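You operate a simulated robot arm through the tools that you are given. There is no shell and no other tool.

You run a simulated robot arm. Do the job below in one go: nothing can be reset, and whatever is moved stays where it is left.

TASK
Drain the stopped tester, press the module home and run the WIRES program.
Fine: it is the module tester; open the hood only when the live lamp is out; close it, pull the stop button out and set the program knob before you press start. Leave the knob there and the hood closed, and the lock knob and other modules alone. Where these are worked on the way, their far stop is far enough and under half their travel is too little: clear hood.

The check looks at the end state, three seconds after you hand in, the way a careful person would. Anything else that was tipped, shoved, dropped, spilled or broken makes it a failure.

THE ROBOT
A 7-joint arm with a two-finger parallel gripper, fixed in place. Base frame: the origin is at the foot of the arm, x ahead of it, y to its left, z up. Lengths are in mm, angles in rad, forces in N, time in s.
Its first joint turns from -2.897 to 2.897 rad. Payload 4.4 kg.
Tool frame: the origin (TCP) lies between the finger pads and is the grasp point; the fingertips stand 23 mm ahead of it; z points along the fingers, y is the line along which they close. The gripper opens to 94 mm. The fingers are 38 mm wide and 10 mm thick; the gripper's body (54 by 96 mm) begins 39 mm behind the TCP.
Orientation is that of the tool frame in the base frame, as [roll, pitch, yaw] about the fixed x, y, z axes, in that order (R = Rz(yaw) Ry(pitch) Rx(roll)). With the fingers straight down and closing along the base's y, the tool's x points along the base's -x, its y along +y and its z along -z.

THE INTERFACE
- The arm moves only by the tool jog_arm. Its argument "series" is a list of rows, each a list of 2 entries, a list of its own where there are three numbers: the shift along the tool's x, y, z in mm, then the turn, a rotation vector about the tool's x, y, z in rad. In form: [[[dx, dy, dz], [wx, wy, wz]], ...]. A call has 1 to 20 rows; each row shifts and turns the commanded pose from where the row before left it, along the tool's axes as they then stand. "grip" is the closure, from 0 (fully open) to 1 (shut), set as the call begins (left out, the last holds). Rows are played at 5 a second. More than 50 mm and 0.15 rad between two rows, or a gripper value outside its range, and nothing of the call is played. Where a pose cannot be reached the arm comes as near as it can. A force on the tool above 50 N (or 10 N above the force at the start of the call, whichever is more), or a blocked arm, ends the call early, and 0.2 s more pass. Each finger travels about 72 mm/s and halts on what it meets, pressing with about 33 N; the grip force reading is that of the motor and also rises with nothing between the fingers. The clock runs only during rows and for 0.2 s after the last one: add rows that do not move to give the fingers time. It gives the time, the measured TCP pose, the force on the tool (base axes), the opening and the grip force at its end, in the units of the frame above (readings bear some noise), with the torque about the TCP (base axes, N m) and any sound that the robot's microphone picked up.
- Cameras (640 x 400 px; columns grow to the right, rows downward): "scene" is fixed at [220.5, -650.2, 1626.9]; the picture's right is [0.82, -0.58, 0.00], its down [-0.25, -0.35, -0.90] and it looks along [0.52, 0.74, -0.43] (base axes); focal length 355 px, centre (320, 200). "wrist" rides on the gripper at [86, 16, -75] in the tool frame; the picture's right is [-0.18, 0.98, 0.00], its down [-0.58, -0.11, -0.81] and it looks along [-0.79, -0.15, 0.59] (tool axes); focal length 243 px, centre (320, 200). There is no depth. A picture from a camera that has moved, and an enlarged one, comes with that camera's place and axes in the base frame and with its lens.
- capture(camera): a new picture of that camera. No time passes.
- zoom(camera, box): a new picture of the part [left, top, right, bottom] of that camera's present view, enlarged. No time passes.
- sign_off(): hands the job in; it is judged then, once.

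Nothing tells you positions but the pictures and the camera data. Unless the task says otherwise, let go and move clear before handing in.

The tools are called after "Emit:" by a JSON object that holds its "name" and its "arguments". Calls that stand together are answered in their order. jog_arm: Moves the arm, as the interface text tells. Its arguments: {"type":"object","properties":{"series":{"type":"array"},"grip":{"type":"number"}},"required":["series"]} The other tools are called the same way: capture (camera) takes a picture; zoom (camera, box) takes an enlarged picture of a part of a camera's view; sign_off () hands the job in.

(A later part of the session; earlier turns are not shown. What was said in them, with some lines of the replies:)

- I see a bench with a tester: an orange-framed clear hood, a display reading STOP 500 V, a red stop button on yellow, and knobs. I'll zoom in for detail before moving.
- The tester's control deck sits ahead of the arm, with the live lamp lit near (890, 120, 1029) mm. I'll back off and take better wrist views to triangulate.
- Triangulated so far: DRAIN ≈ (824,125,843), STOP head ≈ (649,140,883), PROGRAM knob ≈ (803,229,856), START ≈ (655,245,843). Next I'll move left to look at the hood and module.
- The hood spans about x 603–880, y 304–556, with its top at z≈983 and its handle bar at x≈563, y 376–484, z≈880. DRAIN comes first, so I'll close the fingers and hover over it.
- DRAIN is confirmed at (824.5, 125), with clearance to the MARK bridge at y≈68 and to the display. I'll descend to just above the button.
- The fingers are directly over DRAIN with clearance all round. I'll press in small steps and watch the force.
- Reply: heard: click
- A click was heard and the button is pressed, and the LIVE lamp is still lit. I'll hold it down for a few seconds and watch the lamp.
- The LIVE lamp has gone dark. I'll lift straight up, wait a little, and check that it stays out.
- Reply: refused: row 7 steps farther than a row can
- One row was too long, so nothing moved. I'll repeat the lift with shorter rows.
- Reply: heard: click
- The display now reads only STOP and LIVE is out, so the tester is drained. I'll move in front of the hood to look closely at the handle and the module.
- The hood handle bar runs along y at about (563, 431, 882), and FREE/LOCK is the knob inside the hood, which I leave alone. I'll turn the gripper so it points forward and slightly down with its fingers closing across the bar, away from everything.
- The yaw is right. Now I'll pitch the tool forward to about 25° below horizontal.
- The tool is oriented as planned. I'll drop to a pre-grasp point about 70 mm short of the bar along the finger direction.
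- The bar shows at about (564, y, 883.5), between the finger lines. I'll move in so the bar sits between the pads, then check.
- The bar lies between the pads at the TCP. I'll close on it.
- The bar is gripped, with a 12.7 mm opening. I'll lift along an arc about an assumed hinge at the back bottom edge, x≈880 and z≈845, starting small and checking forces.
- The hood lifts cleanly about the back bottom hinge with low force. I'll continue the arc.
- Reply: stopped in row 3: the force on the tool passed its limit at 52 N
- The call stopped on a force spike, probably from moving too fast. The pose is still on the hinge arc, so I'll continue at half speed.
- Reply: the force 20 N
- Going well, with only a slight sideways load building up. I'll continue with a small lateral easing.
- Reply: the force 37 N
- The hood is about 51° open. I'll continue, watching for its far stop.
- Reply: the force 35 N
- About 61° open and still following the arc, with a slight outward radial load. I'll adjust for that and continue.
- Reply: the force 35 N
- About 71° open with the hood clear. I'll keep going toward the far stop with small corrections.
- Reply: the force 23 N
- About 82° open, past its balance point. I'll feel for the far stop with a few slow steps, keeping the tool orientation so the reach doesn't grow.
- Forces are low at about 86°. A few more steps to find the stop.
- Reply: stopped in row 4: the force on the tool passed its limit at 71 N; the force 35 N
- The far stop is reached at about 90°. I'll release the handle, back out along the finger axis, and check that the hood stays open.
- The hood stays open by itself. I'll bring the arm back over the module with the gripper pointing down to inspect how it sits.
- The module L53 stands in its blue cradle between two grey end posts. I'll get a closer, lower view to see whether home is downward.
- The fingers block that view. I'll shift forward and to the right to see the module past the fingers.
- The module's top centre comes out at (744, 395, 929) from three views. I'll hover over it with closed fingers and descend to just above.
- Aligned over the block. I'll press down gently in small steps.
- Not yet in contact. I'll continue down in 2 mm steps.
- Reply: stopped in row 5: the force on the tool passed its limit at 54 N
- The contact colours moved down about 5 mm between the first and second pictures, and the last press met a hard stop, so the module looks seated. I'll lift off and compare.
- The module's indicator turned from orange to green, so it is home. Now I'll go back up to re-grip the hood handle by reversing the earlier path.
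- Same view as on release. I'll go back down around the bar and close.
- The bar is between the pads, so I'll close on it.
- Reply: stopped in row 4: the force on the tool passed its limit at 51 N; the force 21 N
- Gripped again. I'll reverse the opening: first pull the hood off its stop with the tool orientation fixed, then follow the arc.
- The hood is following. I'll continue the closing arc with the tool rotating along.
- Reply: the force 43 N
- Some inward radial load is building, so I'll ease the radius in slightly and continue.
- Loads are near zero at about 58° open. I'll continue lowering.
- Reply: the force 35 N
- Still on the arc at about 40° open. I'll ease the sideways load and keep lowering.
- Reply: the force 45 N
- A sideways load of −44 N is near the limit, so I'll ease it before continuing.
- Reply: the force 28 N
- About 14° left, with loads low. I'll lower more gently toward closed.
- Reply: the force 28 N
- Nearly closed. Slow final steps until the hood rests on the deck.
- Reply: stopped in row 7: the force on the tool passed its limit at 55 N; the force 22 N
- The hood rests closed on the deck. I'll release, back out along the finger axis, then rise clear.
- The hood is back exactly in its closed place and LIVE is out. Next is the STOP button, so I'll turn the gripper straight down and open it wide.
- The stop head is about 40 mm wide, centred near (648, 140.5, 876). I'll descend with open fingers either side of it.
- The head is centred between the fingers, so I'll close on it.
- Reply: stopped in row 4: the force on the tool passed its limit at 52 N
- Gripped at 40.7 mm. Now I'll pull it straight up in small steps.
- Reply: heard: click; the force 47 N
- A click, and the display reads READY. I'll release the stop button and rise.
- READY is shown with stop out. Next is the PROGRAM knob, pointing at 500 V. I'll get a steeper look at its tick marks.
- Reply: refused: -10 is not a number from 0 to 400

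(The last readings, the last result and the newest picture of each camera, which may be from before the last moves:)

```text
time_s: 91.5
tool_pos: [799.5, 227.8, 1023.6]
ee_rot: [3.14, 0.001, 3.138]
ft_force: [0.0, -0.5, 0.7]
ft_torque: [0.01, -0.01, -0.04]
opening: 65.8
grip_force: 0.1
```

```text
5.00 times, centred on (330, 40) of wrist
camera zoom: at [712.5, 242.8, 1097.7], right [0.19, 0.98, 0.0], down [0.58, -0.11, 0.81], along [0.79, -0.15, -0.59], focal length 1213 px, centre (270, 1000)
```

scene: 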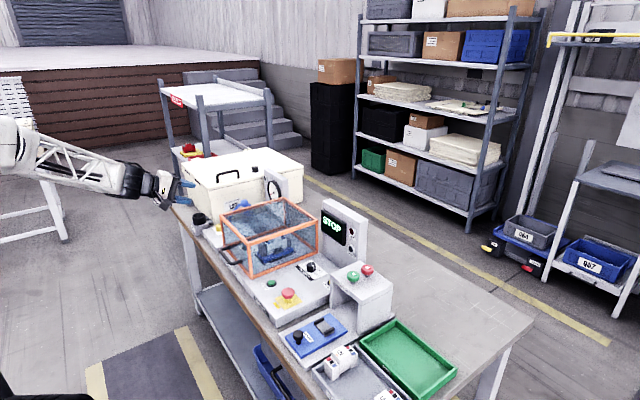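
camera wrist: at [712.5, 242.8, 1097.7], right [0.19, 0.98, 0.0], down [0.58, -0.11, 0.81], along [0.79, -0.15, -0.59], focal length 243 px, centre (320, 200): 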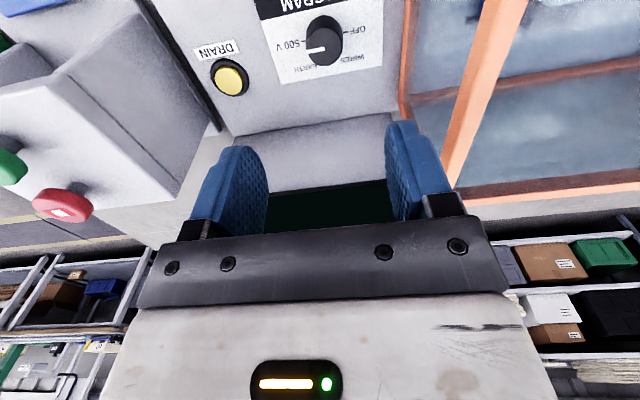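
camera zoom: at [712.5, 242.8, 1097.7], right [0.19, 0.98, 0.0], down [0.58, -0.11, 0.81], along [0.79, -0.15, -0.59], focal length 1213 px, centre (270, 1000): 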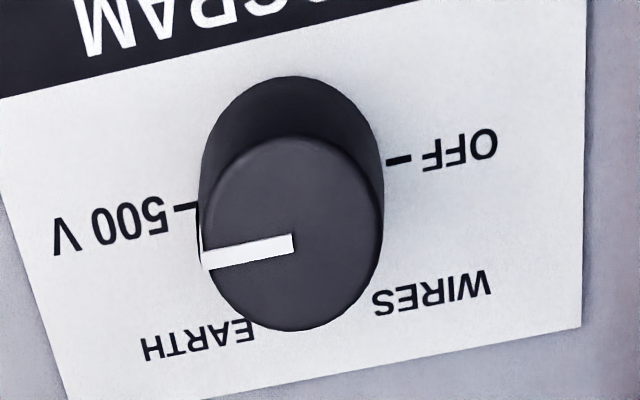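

The knob axis is at about (805, 229.6), with 500 V and OFF at ∓90° and EARTH and WIRES at ∓30° from forward. WIRES is therefore 120° counter-clockwise from 500 V. I'll descend around the knob.

Emit:
{"name": "jog_arm", "arguments": {"series": [[[-6, 2.3, 0], [0, 0, 0]], [[0, 0, 40], [0, 0, 0]], [[0, 0, 40], [0, 0, 0]], [[0, 0, 40], [0, 0, 0]], [[0, 0, 20], [0, 0, 0]], [[0, 0, 10], [0, 0, 0]], [[0, 0, 6], [0, 0, 0]], [[0, 0, 0], [0, 0, 0]]]}}

Emit:
{"name": "capture", "arguments": {"camera": "wrist"}}

Emit:
{"name": "zoom", "arguments": {"camera": "scene", "box": [260, 200, 380, 290]}}

```text
time_s: 93.3
tool_pos: [805.8, 230.1, 867.2]
ee_rot: [3.139, 0.002, 3.138]
ft_force: [-0.6, -1.2, 0.4]
ft_torque: [-0.02, 0.03, 0.01]
opening: 66.1
grip_force: 0.1
```

```text
taken
camera wrist: at [718.3, 245.2, 941.6], right [0.19, 0.98, 0.0], down [0.58, -0.11, 0.81], along [0.79, -0.15, -0.59], focal length 243 px, centre (320, 200)
```

wrist: 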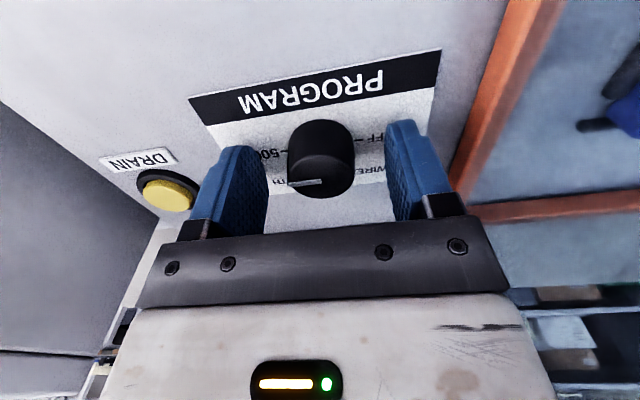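

```text
4.44 times, centred on (320, 245) of scene
camera zoom: at [220.5, -650.2, 1626.9], right [0.82, -0.58, 0.0], down [-0.25, -0.35, -0.9], along [0.52, 0.74, -0.43], focal length 1578 px, centre (320, 0)
```

zoom: 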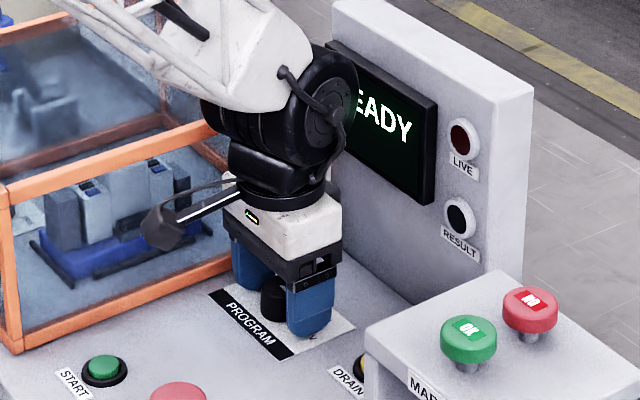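

The knob is centred between the fingers, with its top at z≈860 and the tips near 844. I'll close on it.

Emit:
{"name": "jog_arm", "arguments": {"grip": 1, "series": [[[0, 0, 0], [0, 0, 0]], [[0, 0, 0], [0, 0, 0]], [[0, 0, 0], [0, 0, 0]]]}}

```text
time_s: 94.1
tool_pos: [805.7, 229.8, 867.4]
ee_rot: [3.14, 0.002, 3.139]
ft_force: [1.6, 19.1, -4.3]
ft_torque: [0.41, -0.06, -0.01]
opening: 33.2
grip_force: 45.1
```

Gripped at 33 mm. I'll turn counter-clockwise in steps, the first half now.

Emit:
{"name": "jog_arm", "arguments": {"series": [[[0, 0.3, 0], [0, 0, 0]], [[0, 0, 0], [0, 0, -0.1]], [[0, 0, 0], [0, 0, -0.1]], [[0, 0, 0], [0, 0, -0.1]], [[0, 0, 0], [0, 0, -0.1]], [[0, 0, 0], [0, 0, -0.1]], [[0, 0, 0], [0, 0, -0.1]], [[0, 0, 0], [0, 0, -0.1]], [[0, 0, 0], [0, 0, -0.1]], [[0, 0, 0], [0, 0, -0.1]], [[0, 0, 0], [0, 0, -0.1]], [[0, 0, 0], [0, 0, 0]]]}}

Emit:
{"name": "zoom", "arguments": {"camera": "scene", "box": [260, 200, 380, 290]}}

Emit:
{"name": "capture", "arguments": {"camera": "wrist"}}

```text
time_s: 95.5
tool_pos: [807.3, 231.1, 866.8]
ee_rot: [3.14, 0.0, -2.678]
ft_force: [-7.0, 11.4, 4.6]
ft_torque: [0.36, 0.07, -0.05]
opening: 33.4
grip_force: 44.8
stopped in row 6: the force on the tool passed its limit at 51 N (the readings are from after the stop); the commanded pose is now the measured one
```

```text
4.44 times, centred on (320, 245) of scene
camera zoom: at [220.5, -650.2, 1626.9], right [0.82, -0.58, 0.0], down [-0.25, -0.35, -0.9], along [0.52, 0.74, -0.43], focal length 1578 px, centre (320, 0)
```

zoom: 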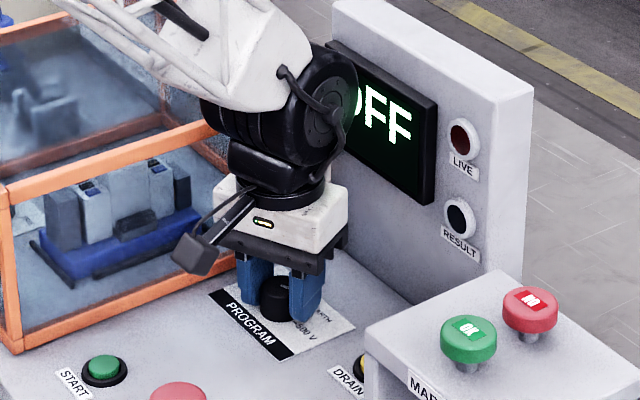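

```text
taken
camera wrist: at [720.2, 205.5, 941.7], right [-0.27, 0.96, 0.0], down [0.57, 0.16, 0.81], along [0.78, 0.22, -0.59], focal length 243 px, centre (320, 200)
```

wrist: 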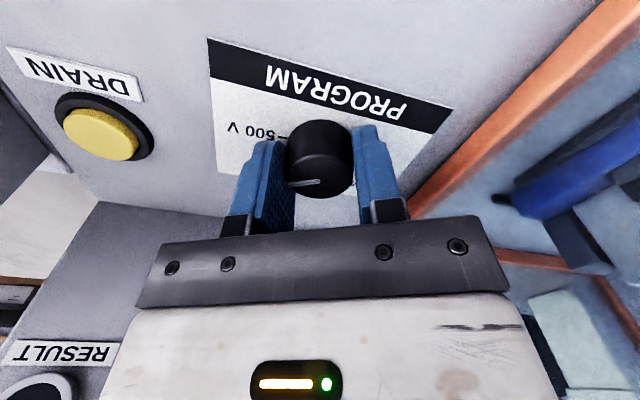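

The knob turned with the gripper by about 26° and the display shows OFF between positions. Side load tripped the limit, so I'll continue in shorter calls.

Emit:
{"name": "jog_arm", "arguments": {"series": [[[0, 0, 0], [0, 0, -0.08]], [[0, 0, 0], [0, 0, -0.08]], [[0, 0, 0], [0, 0, -0.08]], [[0, 0, 0], [0, 0, -0.08]], [[0, 0, 0], [0, 0, 0]]]}}

```text
time_s: 96.7
tool_pos: [806.9, 230.9, 866.7]
ee_rot: [-3.141, 0.0, -2.358]
ft_force: [-24.5, 25.3, 10.8]
ft_torque: [0.71, 0.55, -0.02]
opening: 33.1
grip_force: 45.0
```

The load is along the tool's closing axis. I'll ease it by a fraction of a millimetre and continue.

Emit:
{"name": "jog_arm", "arguments": {"series": [[[0, 0.6, 0], [0, 0, 0]], [[0, 0, 0], [0, 0, -0.08]], [[0, 0, 0], [0, 0, -0.08]], [[0, 0.2, 0], [0, 0, -0.08]], [[0, 0, 0], [0, 0, -0.08]], [[0, 0.2, 0], [0, 0, -0.08]], [[0, 0, 0], [0, 0, 0]]]}}

Emit:
{"name": "capture", "arguments": {"camera": "wrist"}}

```text
time_s: 98.3
tool_pos: [805.0, 230.5, 867.3]
ee_rot: [3.142, 0.002, -1.959]
ft_force: [3.0, 6.5, 5.4]
ft_torque: [0.34, -0.2, -0.01]
opening: 33.2
grip_force: 45.4
```

```text
taken
camera wrist: at [756.7, 156.1, 941.6], right [-0.84, 0.54, 0.0], down [0.32, 0.5, 0.81], along [0.44, 0.68, -0.59], focal length 243 px, centre (320, 200)
```

wrist: 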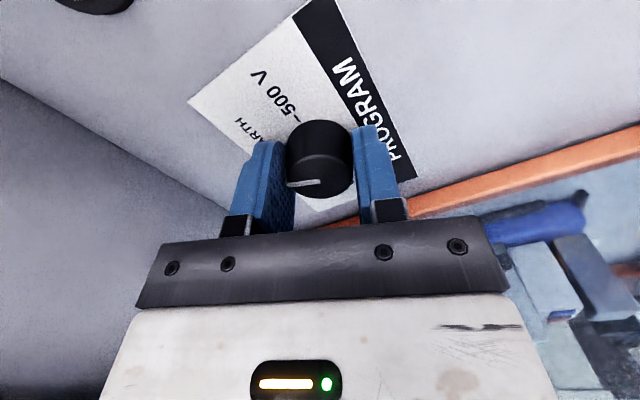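

Turned about 68° with no slip, and 52° remains.

Emit:
{"name": "jog_arm", "arguments": {"series": [[[0, 0, 0], [0, 0, -0.08]], [[0, 0, 0], [0, 0, -0.08]], [[0, 0, 0], [0, 0, -0.08]], [[0, 0, 0], [0, 0, -0.08]], [[0, 0, 0], [0, 0, -0.08]], [[0, 0, 0], [0, 0, 0]]]}}

```text
time_s: 99.7
tool_pos: [805.2, 231.2, 867.4]
ee_rot: [-3.141, 0.001, -1.559]
ft_force: [7.3, 9.0, -0.7]
ft_torque: [0.23, -0.19, 0.01]
opening: 33.3
grip_force: 45.0
```

Emit:
{"name": "jog_arm", "arguments": {"series": [[[0, 0, 0], [0, 0, -0.085]], [[0, 0, 0], [0, 0, -0.085]], [[0, 0, 0], [0, 0, -0.085]], [[0, 0, 0], [0, 0, -0.085]], [[0, 0, 0], [0, 0, -0.085]], [[0, 0, 0], [0, 0, -0.085]], [[0, 0, 0], [0, 0, 0]]]}}

Emit:
{"name": "capture", "arguments": {"camera": "wrist"}}

Emit:
{"name": "zoom", "arguments": {"camera": "scene", "box": [260, 200, 380, 290]}}

```text
time_s: 101.3
tool_pos: [805.7, 230.1, 865.5]
ee_rot: [3.141, 0.003, -1.05]
ft_force: [-18.6, 1.4, 0.6]
ft_torque: [-0.03, 0.47, 0.0]
opening: 33.2
grip_force: 44.8
```

```text
taken
camera wrist: at [833.0, 147.0, 941.6], right [-0.94, -0.33, 0.0], down [-0.19, 0.56, 0.81], along [-0.27, 0.76, -0.59], focal length 243 px, centre (320, 200)
```

wrist: 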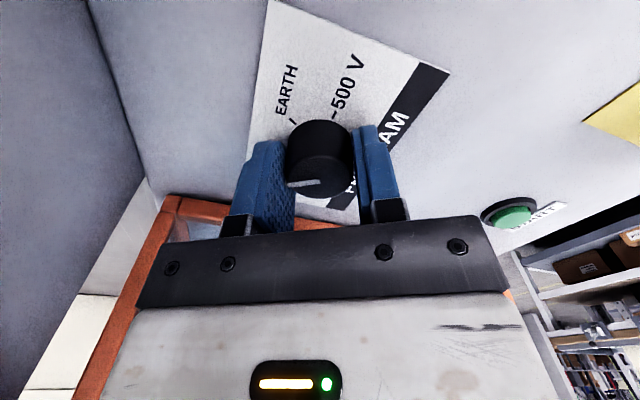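

```text
4.44 times, centred on (320, 245) of scene
camera zoom: at [220.5, -650.2, 1626.9], right [0.82, -0.58, 0.0], down [-0.25, -0.35, -0.9], along [0.52, 0.74, -0.43], focal length 1578 px, centre (320, 0)
```

zoom: 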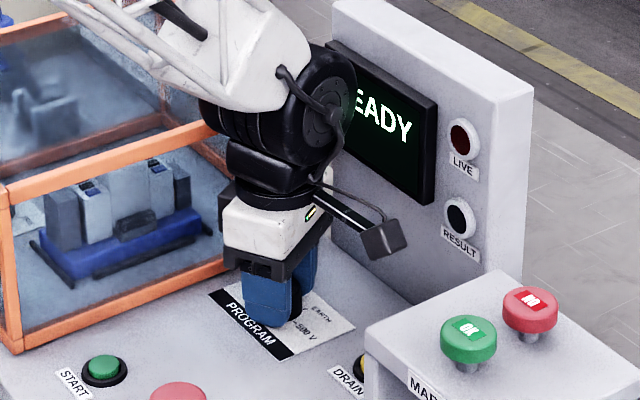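

The display shows READY again with the knob turned 120°. I'll release, lift straight up and verify the pointer.

Emit:
{"name": "jog_arm", "arguments": {"grip": 0.3, "series": [[[0, 0, 0], [0, 0, 0]], [[0, 0, 0], [0, 0, 0]], [[0, 0, 0], [0, 0, 0]], [[0, 0, -20], [0, 0, 0]], [[0, 0, -40], [0, 0, 0]], [[0, 0, -45], [0, 0, 0]], [[0, 0, -45], [0, 0, 0]], [[0, 0, 0], [0, 0, 0.14]], [[0, 0, 0], [0, 0, 0.14]], [[0, 0, 0], [0, 0, 0.14]], [[0, 0, 0], [0, 0, 0.14]], [[0, 0, 0], [0, 0, 0.14]], [[0, 0, 0], [0, 0, 0.14]], [[0, 0, 0], [0, 0, 0.14]], [[0, 0, 0], [0, 0, 0.14]], [[0, 0, 0], [0, 0, 0.14]], [[0, 0, 0], [0, 0, 0.14]], [[0, 0, 0], [0, 0, 0.14]], [[0, 0, 0], [0, 0, 0.14]], [[0, 0, 0], [0, 0, 0.14]]]}}

Emit:
{"name": "jog_arm", "arguments": {"series": [[[0, 0, 0], [0, 0, 0.14]], [[0, 0, 0], [0, 0, 0.134]], [[0, 0, 0], [0, 0, 0]]]}}

Emit:
{"name": "capture", "arguments": {"camera": "wrist"}}

Emit:
{"name": "zoom", "arguments": {"camera": "wrist", "box": [270, 0, 390, 80]}}

Emit:
{"name": "zoom", "arguments": {"camera": "scene", "box": [260, 200, 380, 290]}}

```text
time_s: 105.5
tool_pos: [804.3, 230.5, 1016.9]
ee_rot: [3.14, 0.0, -2.871]
ft_force: [-0.1, 0.5, -0.3]
ft_torque: [0.03, -0.02, -0.04]
opening: 65.9
grip_force: 0.0
```

```text
time_s: 106.3
tool_pos: [803.7, 230.1, 1017.3]
ee_rot: [-3.142, -0.002, 3.14]
ft_force: [0.1, 0.1, 0.4]
ft_torque: [-0.03, -0.02, -0.01]
opening: 66.2
grip_force: 0.1
```

```text
taken
camera wrist: at [717.2, 246.4, 1091.3], right [0.19, 0.98, 0.0], down [0.58, -0.11, 0.81], along [0.79, -0.15, -0.59], focal length 243 px, centre (320, 200)
```

wrist: 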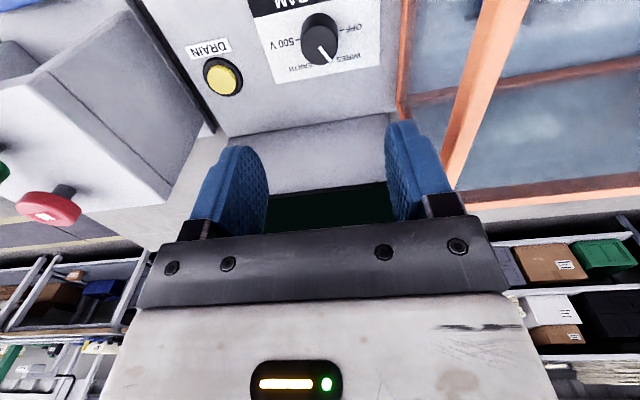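

```text
5.00 times, centred on (330, 40) of wrist
camera zoom: at [717.2, 246.4, 1091.3], right [0.19, 0.98, 0.0], down [0.58, -0.11, 0.81], along [0.79, -0.15, -0.59], focal length 1213 px, centre (270, 1000)
```

zoom: 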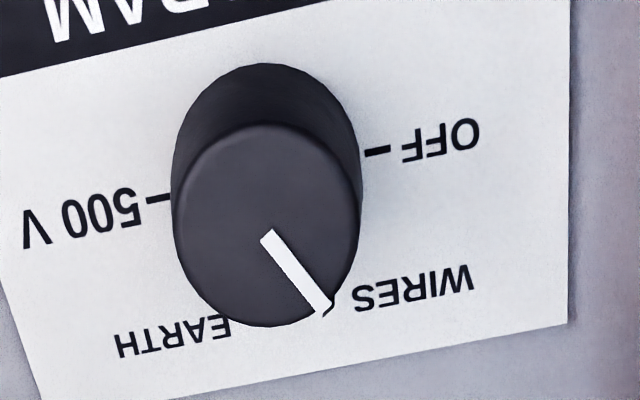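

```text
4.44 times, centred on (320, 245) of scene
camera zoom: at [220.5, -650.2, 1626.9], right [0.82, -0.58, 0.0], down [-0.25, -0.35, -0.9], along [0.52, 0.74, -0.43], focal length 1578 px, centre (320, 0)
```

zoom: 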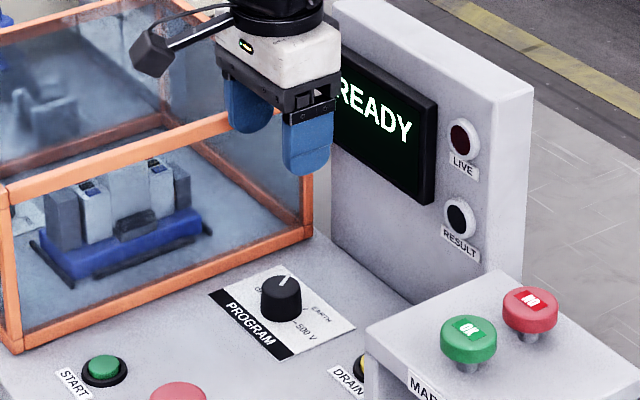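

The pointer is on WIRES and the display reads READY. Now START: I'll close the fingers and hover to refine its position.

Emit:
{"name": "jog_arm", "arguments": {"grip": 1, "series": [[[40, 2, 0], [0, 0, 0]], [[40, 3, 0], [0, 0, 0]], [[40, 3, 0], [0, 0, 0]], [[37, 3, 0], [0, 0, 0]], [[0, 0, 30], [0, 0, 0]], [[0, 0, 0], [0, 0, 0]]]}}

Emit:
{"name": "capture", "arguments": {"camera": "wrist"}}

Emit:
{"name": "zoom", "arguments": {"camera": "scene", "box": [220, 180, 360, 310]}}

```text
time_s: 107.7
tool_pos: [648.4, 240.8, 986.5]
ee_rot: [3.14, 0.002, 3.141]
ft_force: [0.0, 0.1, 0.0]
ft_torque: [0.0, 0.0, 0.0]
opening: 0.0
grip_force: 33.2
```

```text
taken
camera wrist: at [560.2, 256.4, 1062.7], right [0.19, 0.98, 0.0], down [0.58, -0.11, 0.81], along [0.79, -0.15, -0.59], focal length 243 px, centre (320, 200)
```

wrist: 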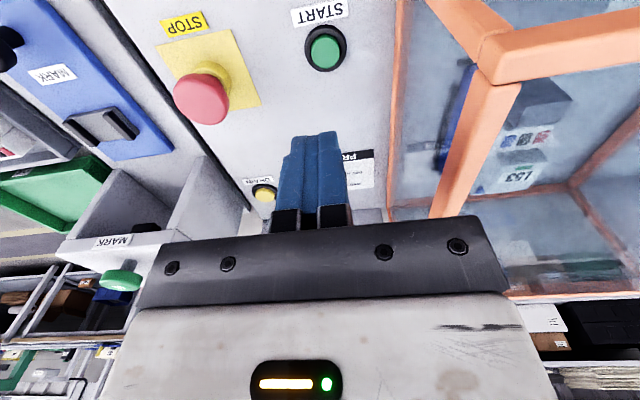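

```text
3.08 times, centred on (290, 245) of scene
camera zoom: at [220.5, -650.2, 1626.9], right [0.82, -0.58, 0.0], down [-0.25, -0.35, -0.9], along [0.52, 0.74, -0.43], focal length 1092 px, centre (412, 62)
```

zoom: 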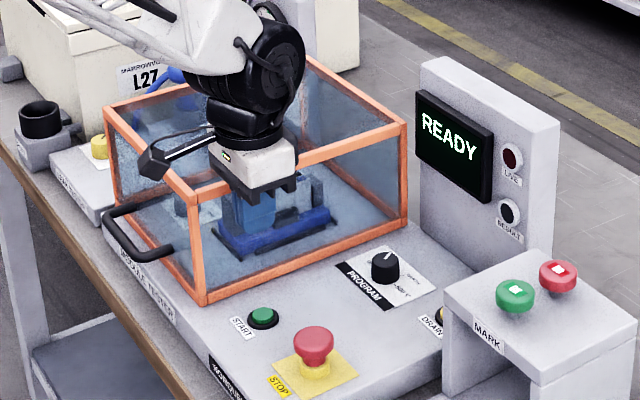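

START is at (648, 245), and the tool is over it with a margin to the hood side at y=304. I'll descend to just above it.

Emit:
{"name": "jog_arm", "arguments": {"series": [[[0, 0, 35], [0, 0, 0]], [[0, 0, 35], [0, 0, 0]], [[0, 0, 25], [0, 0, 0]], [[0, 0, 12], [0, 0, 0]], [[0, 0, 0], [0, 0, 0]]]}}

Emit:
{"name": "capture", "arguments": {"camera": "wrist"}}

Emit:
{"name": "zoom", "arguments": {"camera": "scene", "box": [220, 180, 360, 310]}}

```text
time_s: 108.9
tool_pos: [649.1, 242.6, 879.9]
ee_rot: [3.141, 0.0, 3.139]
ft_force: [-0.1, -0.4, 0.1]
ft_torque: [-0.03, 0.04, -0.03]
opening: 0.0
grip_force: 32.8
```

```text
taken
camera wrist: at [561.1, 258.1, 954.6], right [0.19, 0.98, 0.0], down [0.58, -0.11, 0.81], along [0.79, -0.15, -0.59], focal length 243 px, centre (320, 200)
```

wrist: 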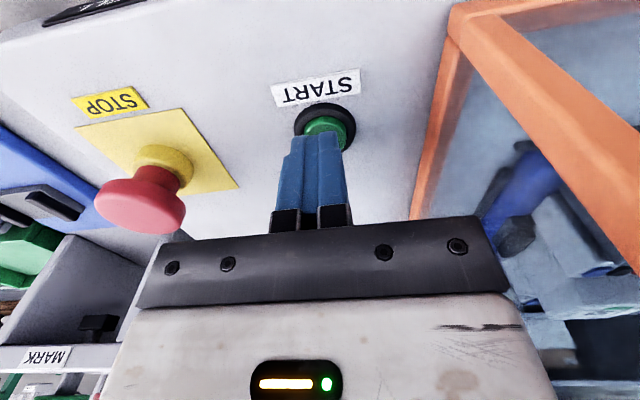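

```text
3.08 times, centred on (290, 245) of scene
camera zoom: at [220.5, -650.2, 1626.9], right [0.82, -0.58, 0.0], down [-0.25, -0.35, -0.9], along [0.52, 0.74, -0.43], focal length 1092 px, centre (412, 62)
```

zoom: 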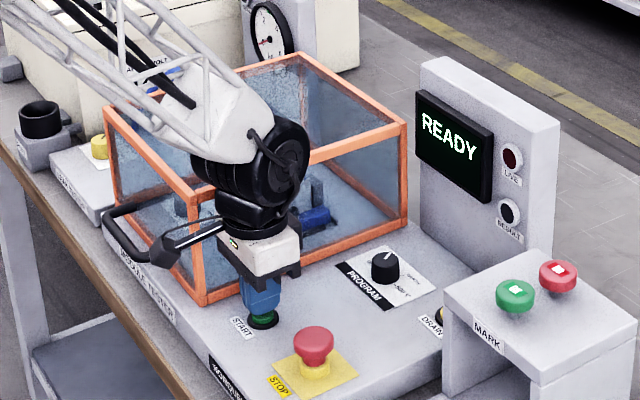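

Over the button. I'll press START as I did DRAIN.

Emit:
{"name": "jog_arm", "arguments": {"series": [[[0, 0, 4], [0, 0, 0]], [[0, 0, 3], [0, 0, 0]], [[0, 0, 3], [0, 0, 0]], [[0, 0, 2], [0, 0, 0]], [[0, 0, 2], [0, 0, 0]], [[0, 0, 0], [0, 0, 0]]]}}

Emit:
{"name": "zoom", "arguments": {"camera": "scene", "box": [220, 180, 360, 310]}}

```text
time_s: 110.3
tool_pos: [648.3, 242.1, 866.1]
ee_rot: [3.14, 0.0, 3.141]
ft_force: [-4.7, -4.1, 15.8]
ft_torque: [-0.09, 0.08, -0.01]
opening: 0.4
grip_force: 33.0
heard: click
```

```text
3.08 times, centred on (290, 245) of scene
camera zoom: at [220.5, -650.2, 1626.9], right [0.82, -0.58, 0.0], down [-0.25, -0.35, -0.9], along [0.52, 0.74, -0.43], focal length 1092 px, centre (412, 62)
```

zoom: 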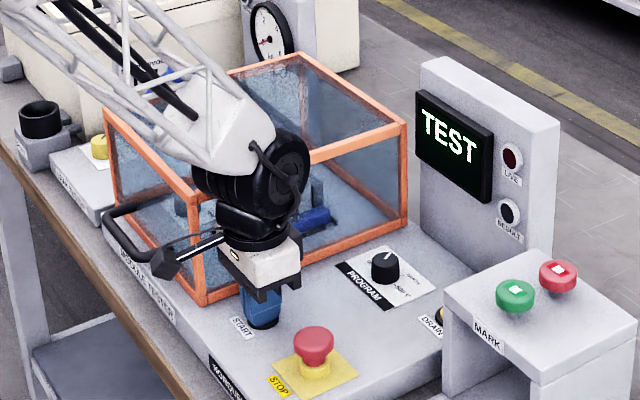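

A click, and the display reads TEST, so it is running. I'll lift straight off, move clear and wait for the result.

Emit:
{"name": "jog_arm", "arguments": {"series": [[[0, 0, -10], [0, 0, 0]], [[0, 0, -30], [0, 0, 0]], [[0, 0, -40], [0, 0, 0]], [[0, 0, -40], [0, 0, 0]], [[0, 0, -40], [0, 0, 0]], [[0, 0, -40], [0, 0, 0]], [[40, 0, -10], [0, 0, 0]], [[40, 0, -10], [0, 0, 0]], [[40, 0, 0], [0, 0, 0]], [[40, 0, 0], [0, 0, 0]], [[0, 0, 0], [0, 0, 0]], [[0, 0, 0], [0, 0, 0]], [[0, 0, 0], [0, 0, 0]], [[0, 0, 0], [0, 0, 0]], [[0, 0, 0], [0, 0, 0]], [[0, 0, 0], [0, 0, 0]], [[0, 0, 0], [0, 0, 0]], [[0, 0, 0], [0, 0, 0]]]}}

Emit:
{"name": "zoom", "arguments": {"camera": "scene", "box": [210, 180, 390, 310]}}

Emit:
{"name": "capture", "arguments": {"camera": "scene"}}

```text
time_s: 114.1
tool_pos: [492.2, 241.8, 1087.3]
ee_rot: [3.14, -0.001, 3.14]
ft_force: [0.0, -0.1, -0.3]
ft_torque: [0.01, 0.01, -0.02]
opening: 0.0
grip_force: 33.0
```

```text
3.08 times, centred on (300, 245) of scene
camera zoom: at [220.5, -650.2, 1626.9], right [0.82, -0.58, 0.0], down [-0.25, -0.35, -0.9], along [0.52, 0.74, -0.43], focal length 1092 px, centre (382, 62)
```

zoom: 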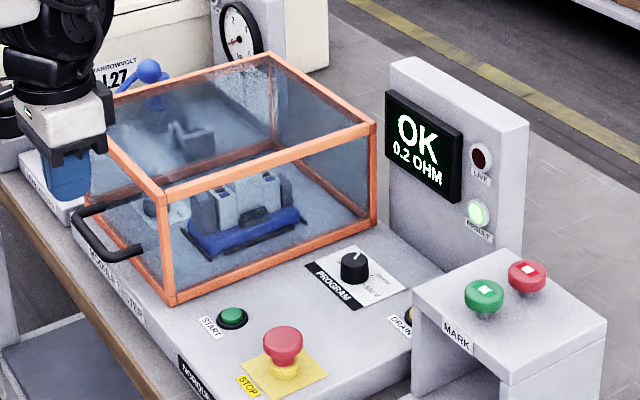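

```text
taken
```

scene: 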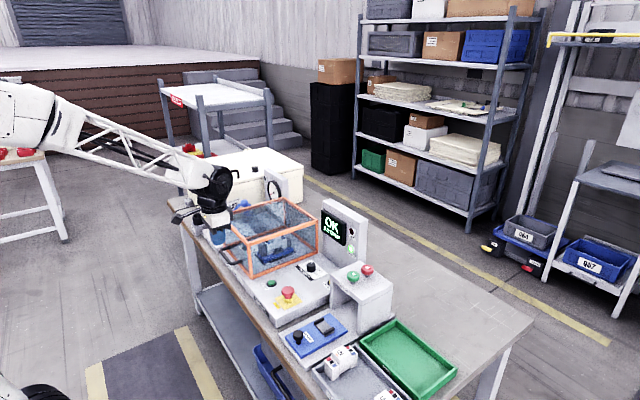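

The display reads OK 0.2 OHM and the RESULT lamp is green. The hood is closed, stop is out, the knob is on WIRES and the arm is clear, so I'm handing in.

Emit:
{"name": "sign_off", "arguments": {}}

```text
The job is handed in.
```

The WIRES program ran and passed: the display reads OK 0.2 OHM and the RESULT lamp is green. I've handed the job in.

- **Drain:** I held DRAIN until the LIVE lamp went out, and only then opened the hood.
- **Module:** I opened the hood to its far stop and pressed L53 down until its indicator turned from orange to green.
- **Run:** I closed the hood and pulled the stop button out. I then turned the program knob from 500 V to WIRES and pressed START.
- **Left as asked:** The hood is closed and the knob is on WIRES. I did not touch the lock knob or the other modules, and the arm is clear of the tester.

A few moves tripped the 50 N force limit: seating the module, working the hood, gripping the stop button and turning the knob. The pictures afterwards showed nothing displaced or damaged.
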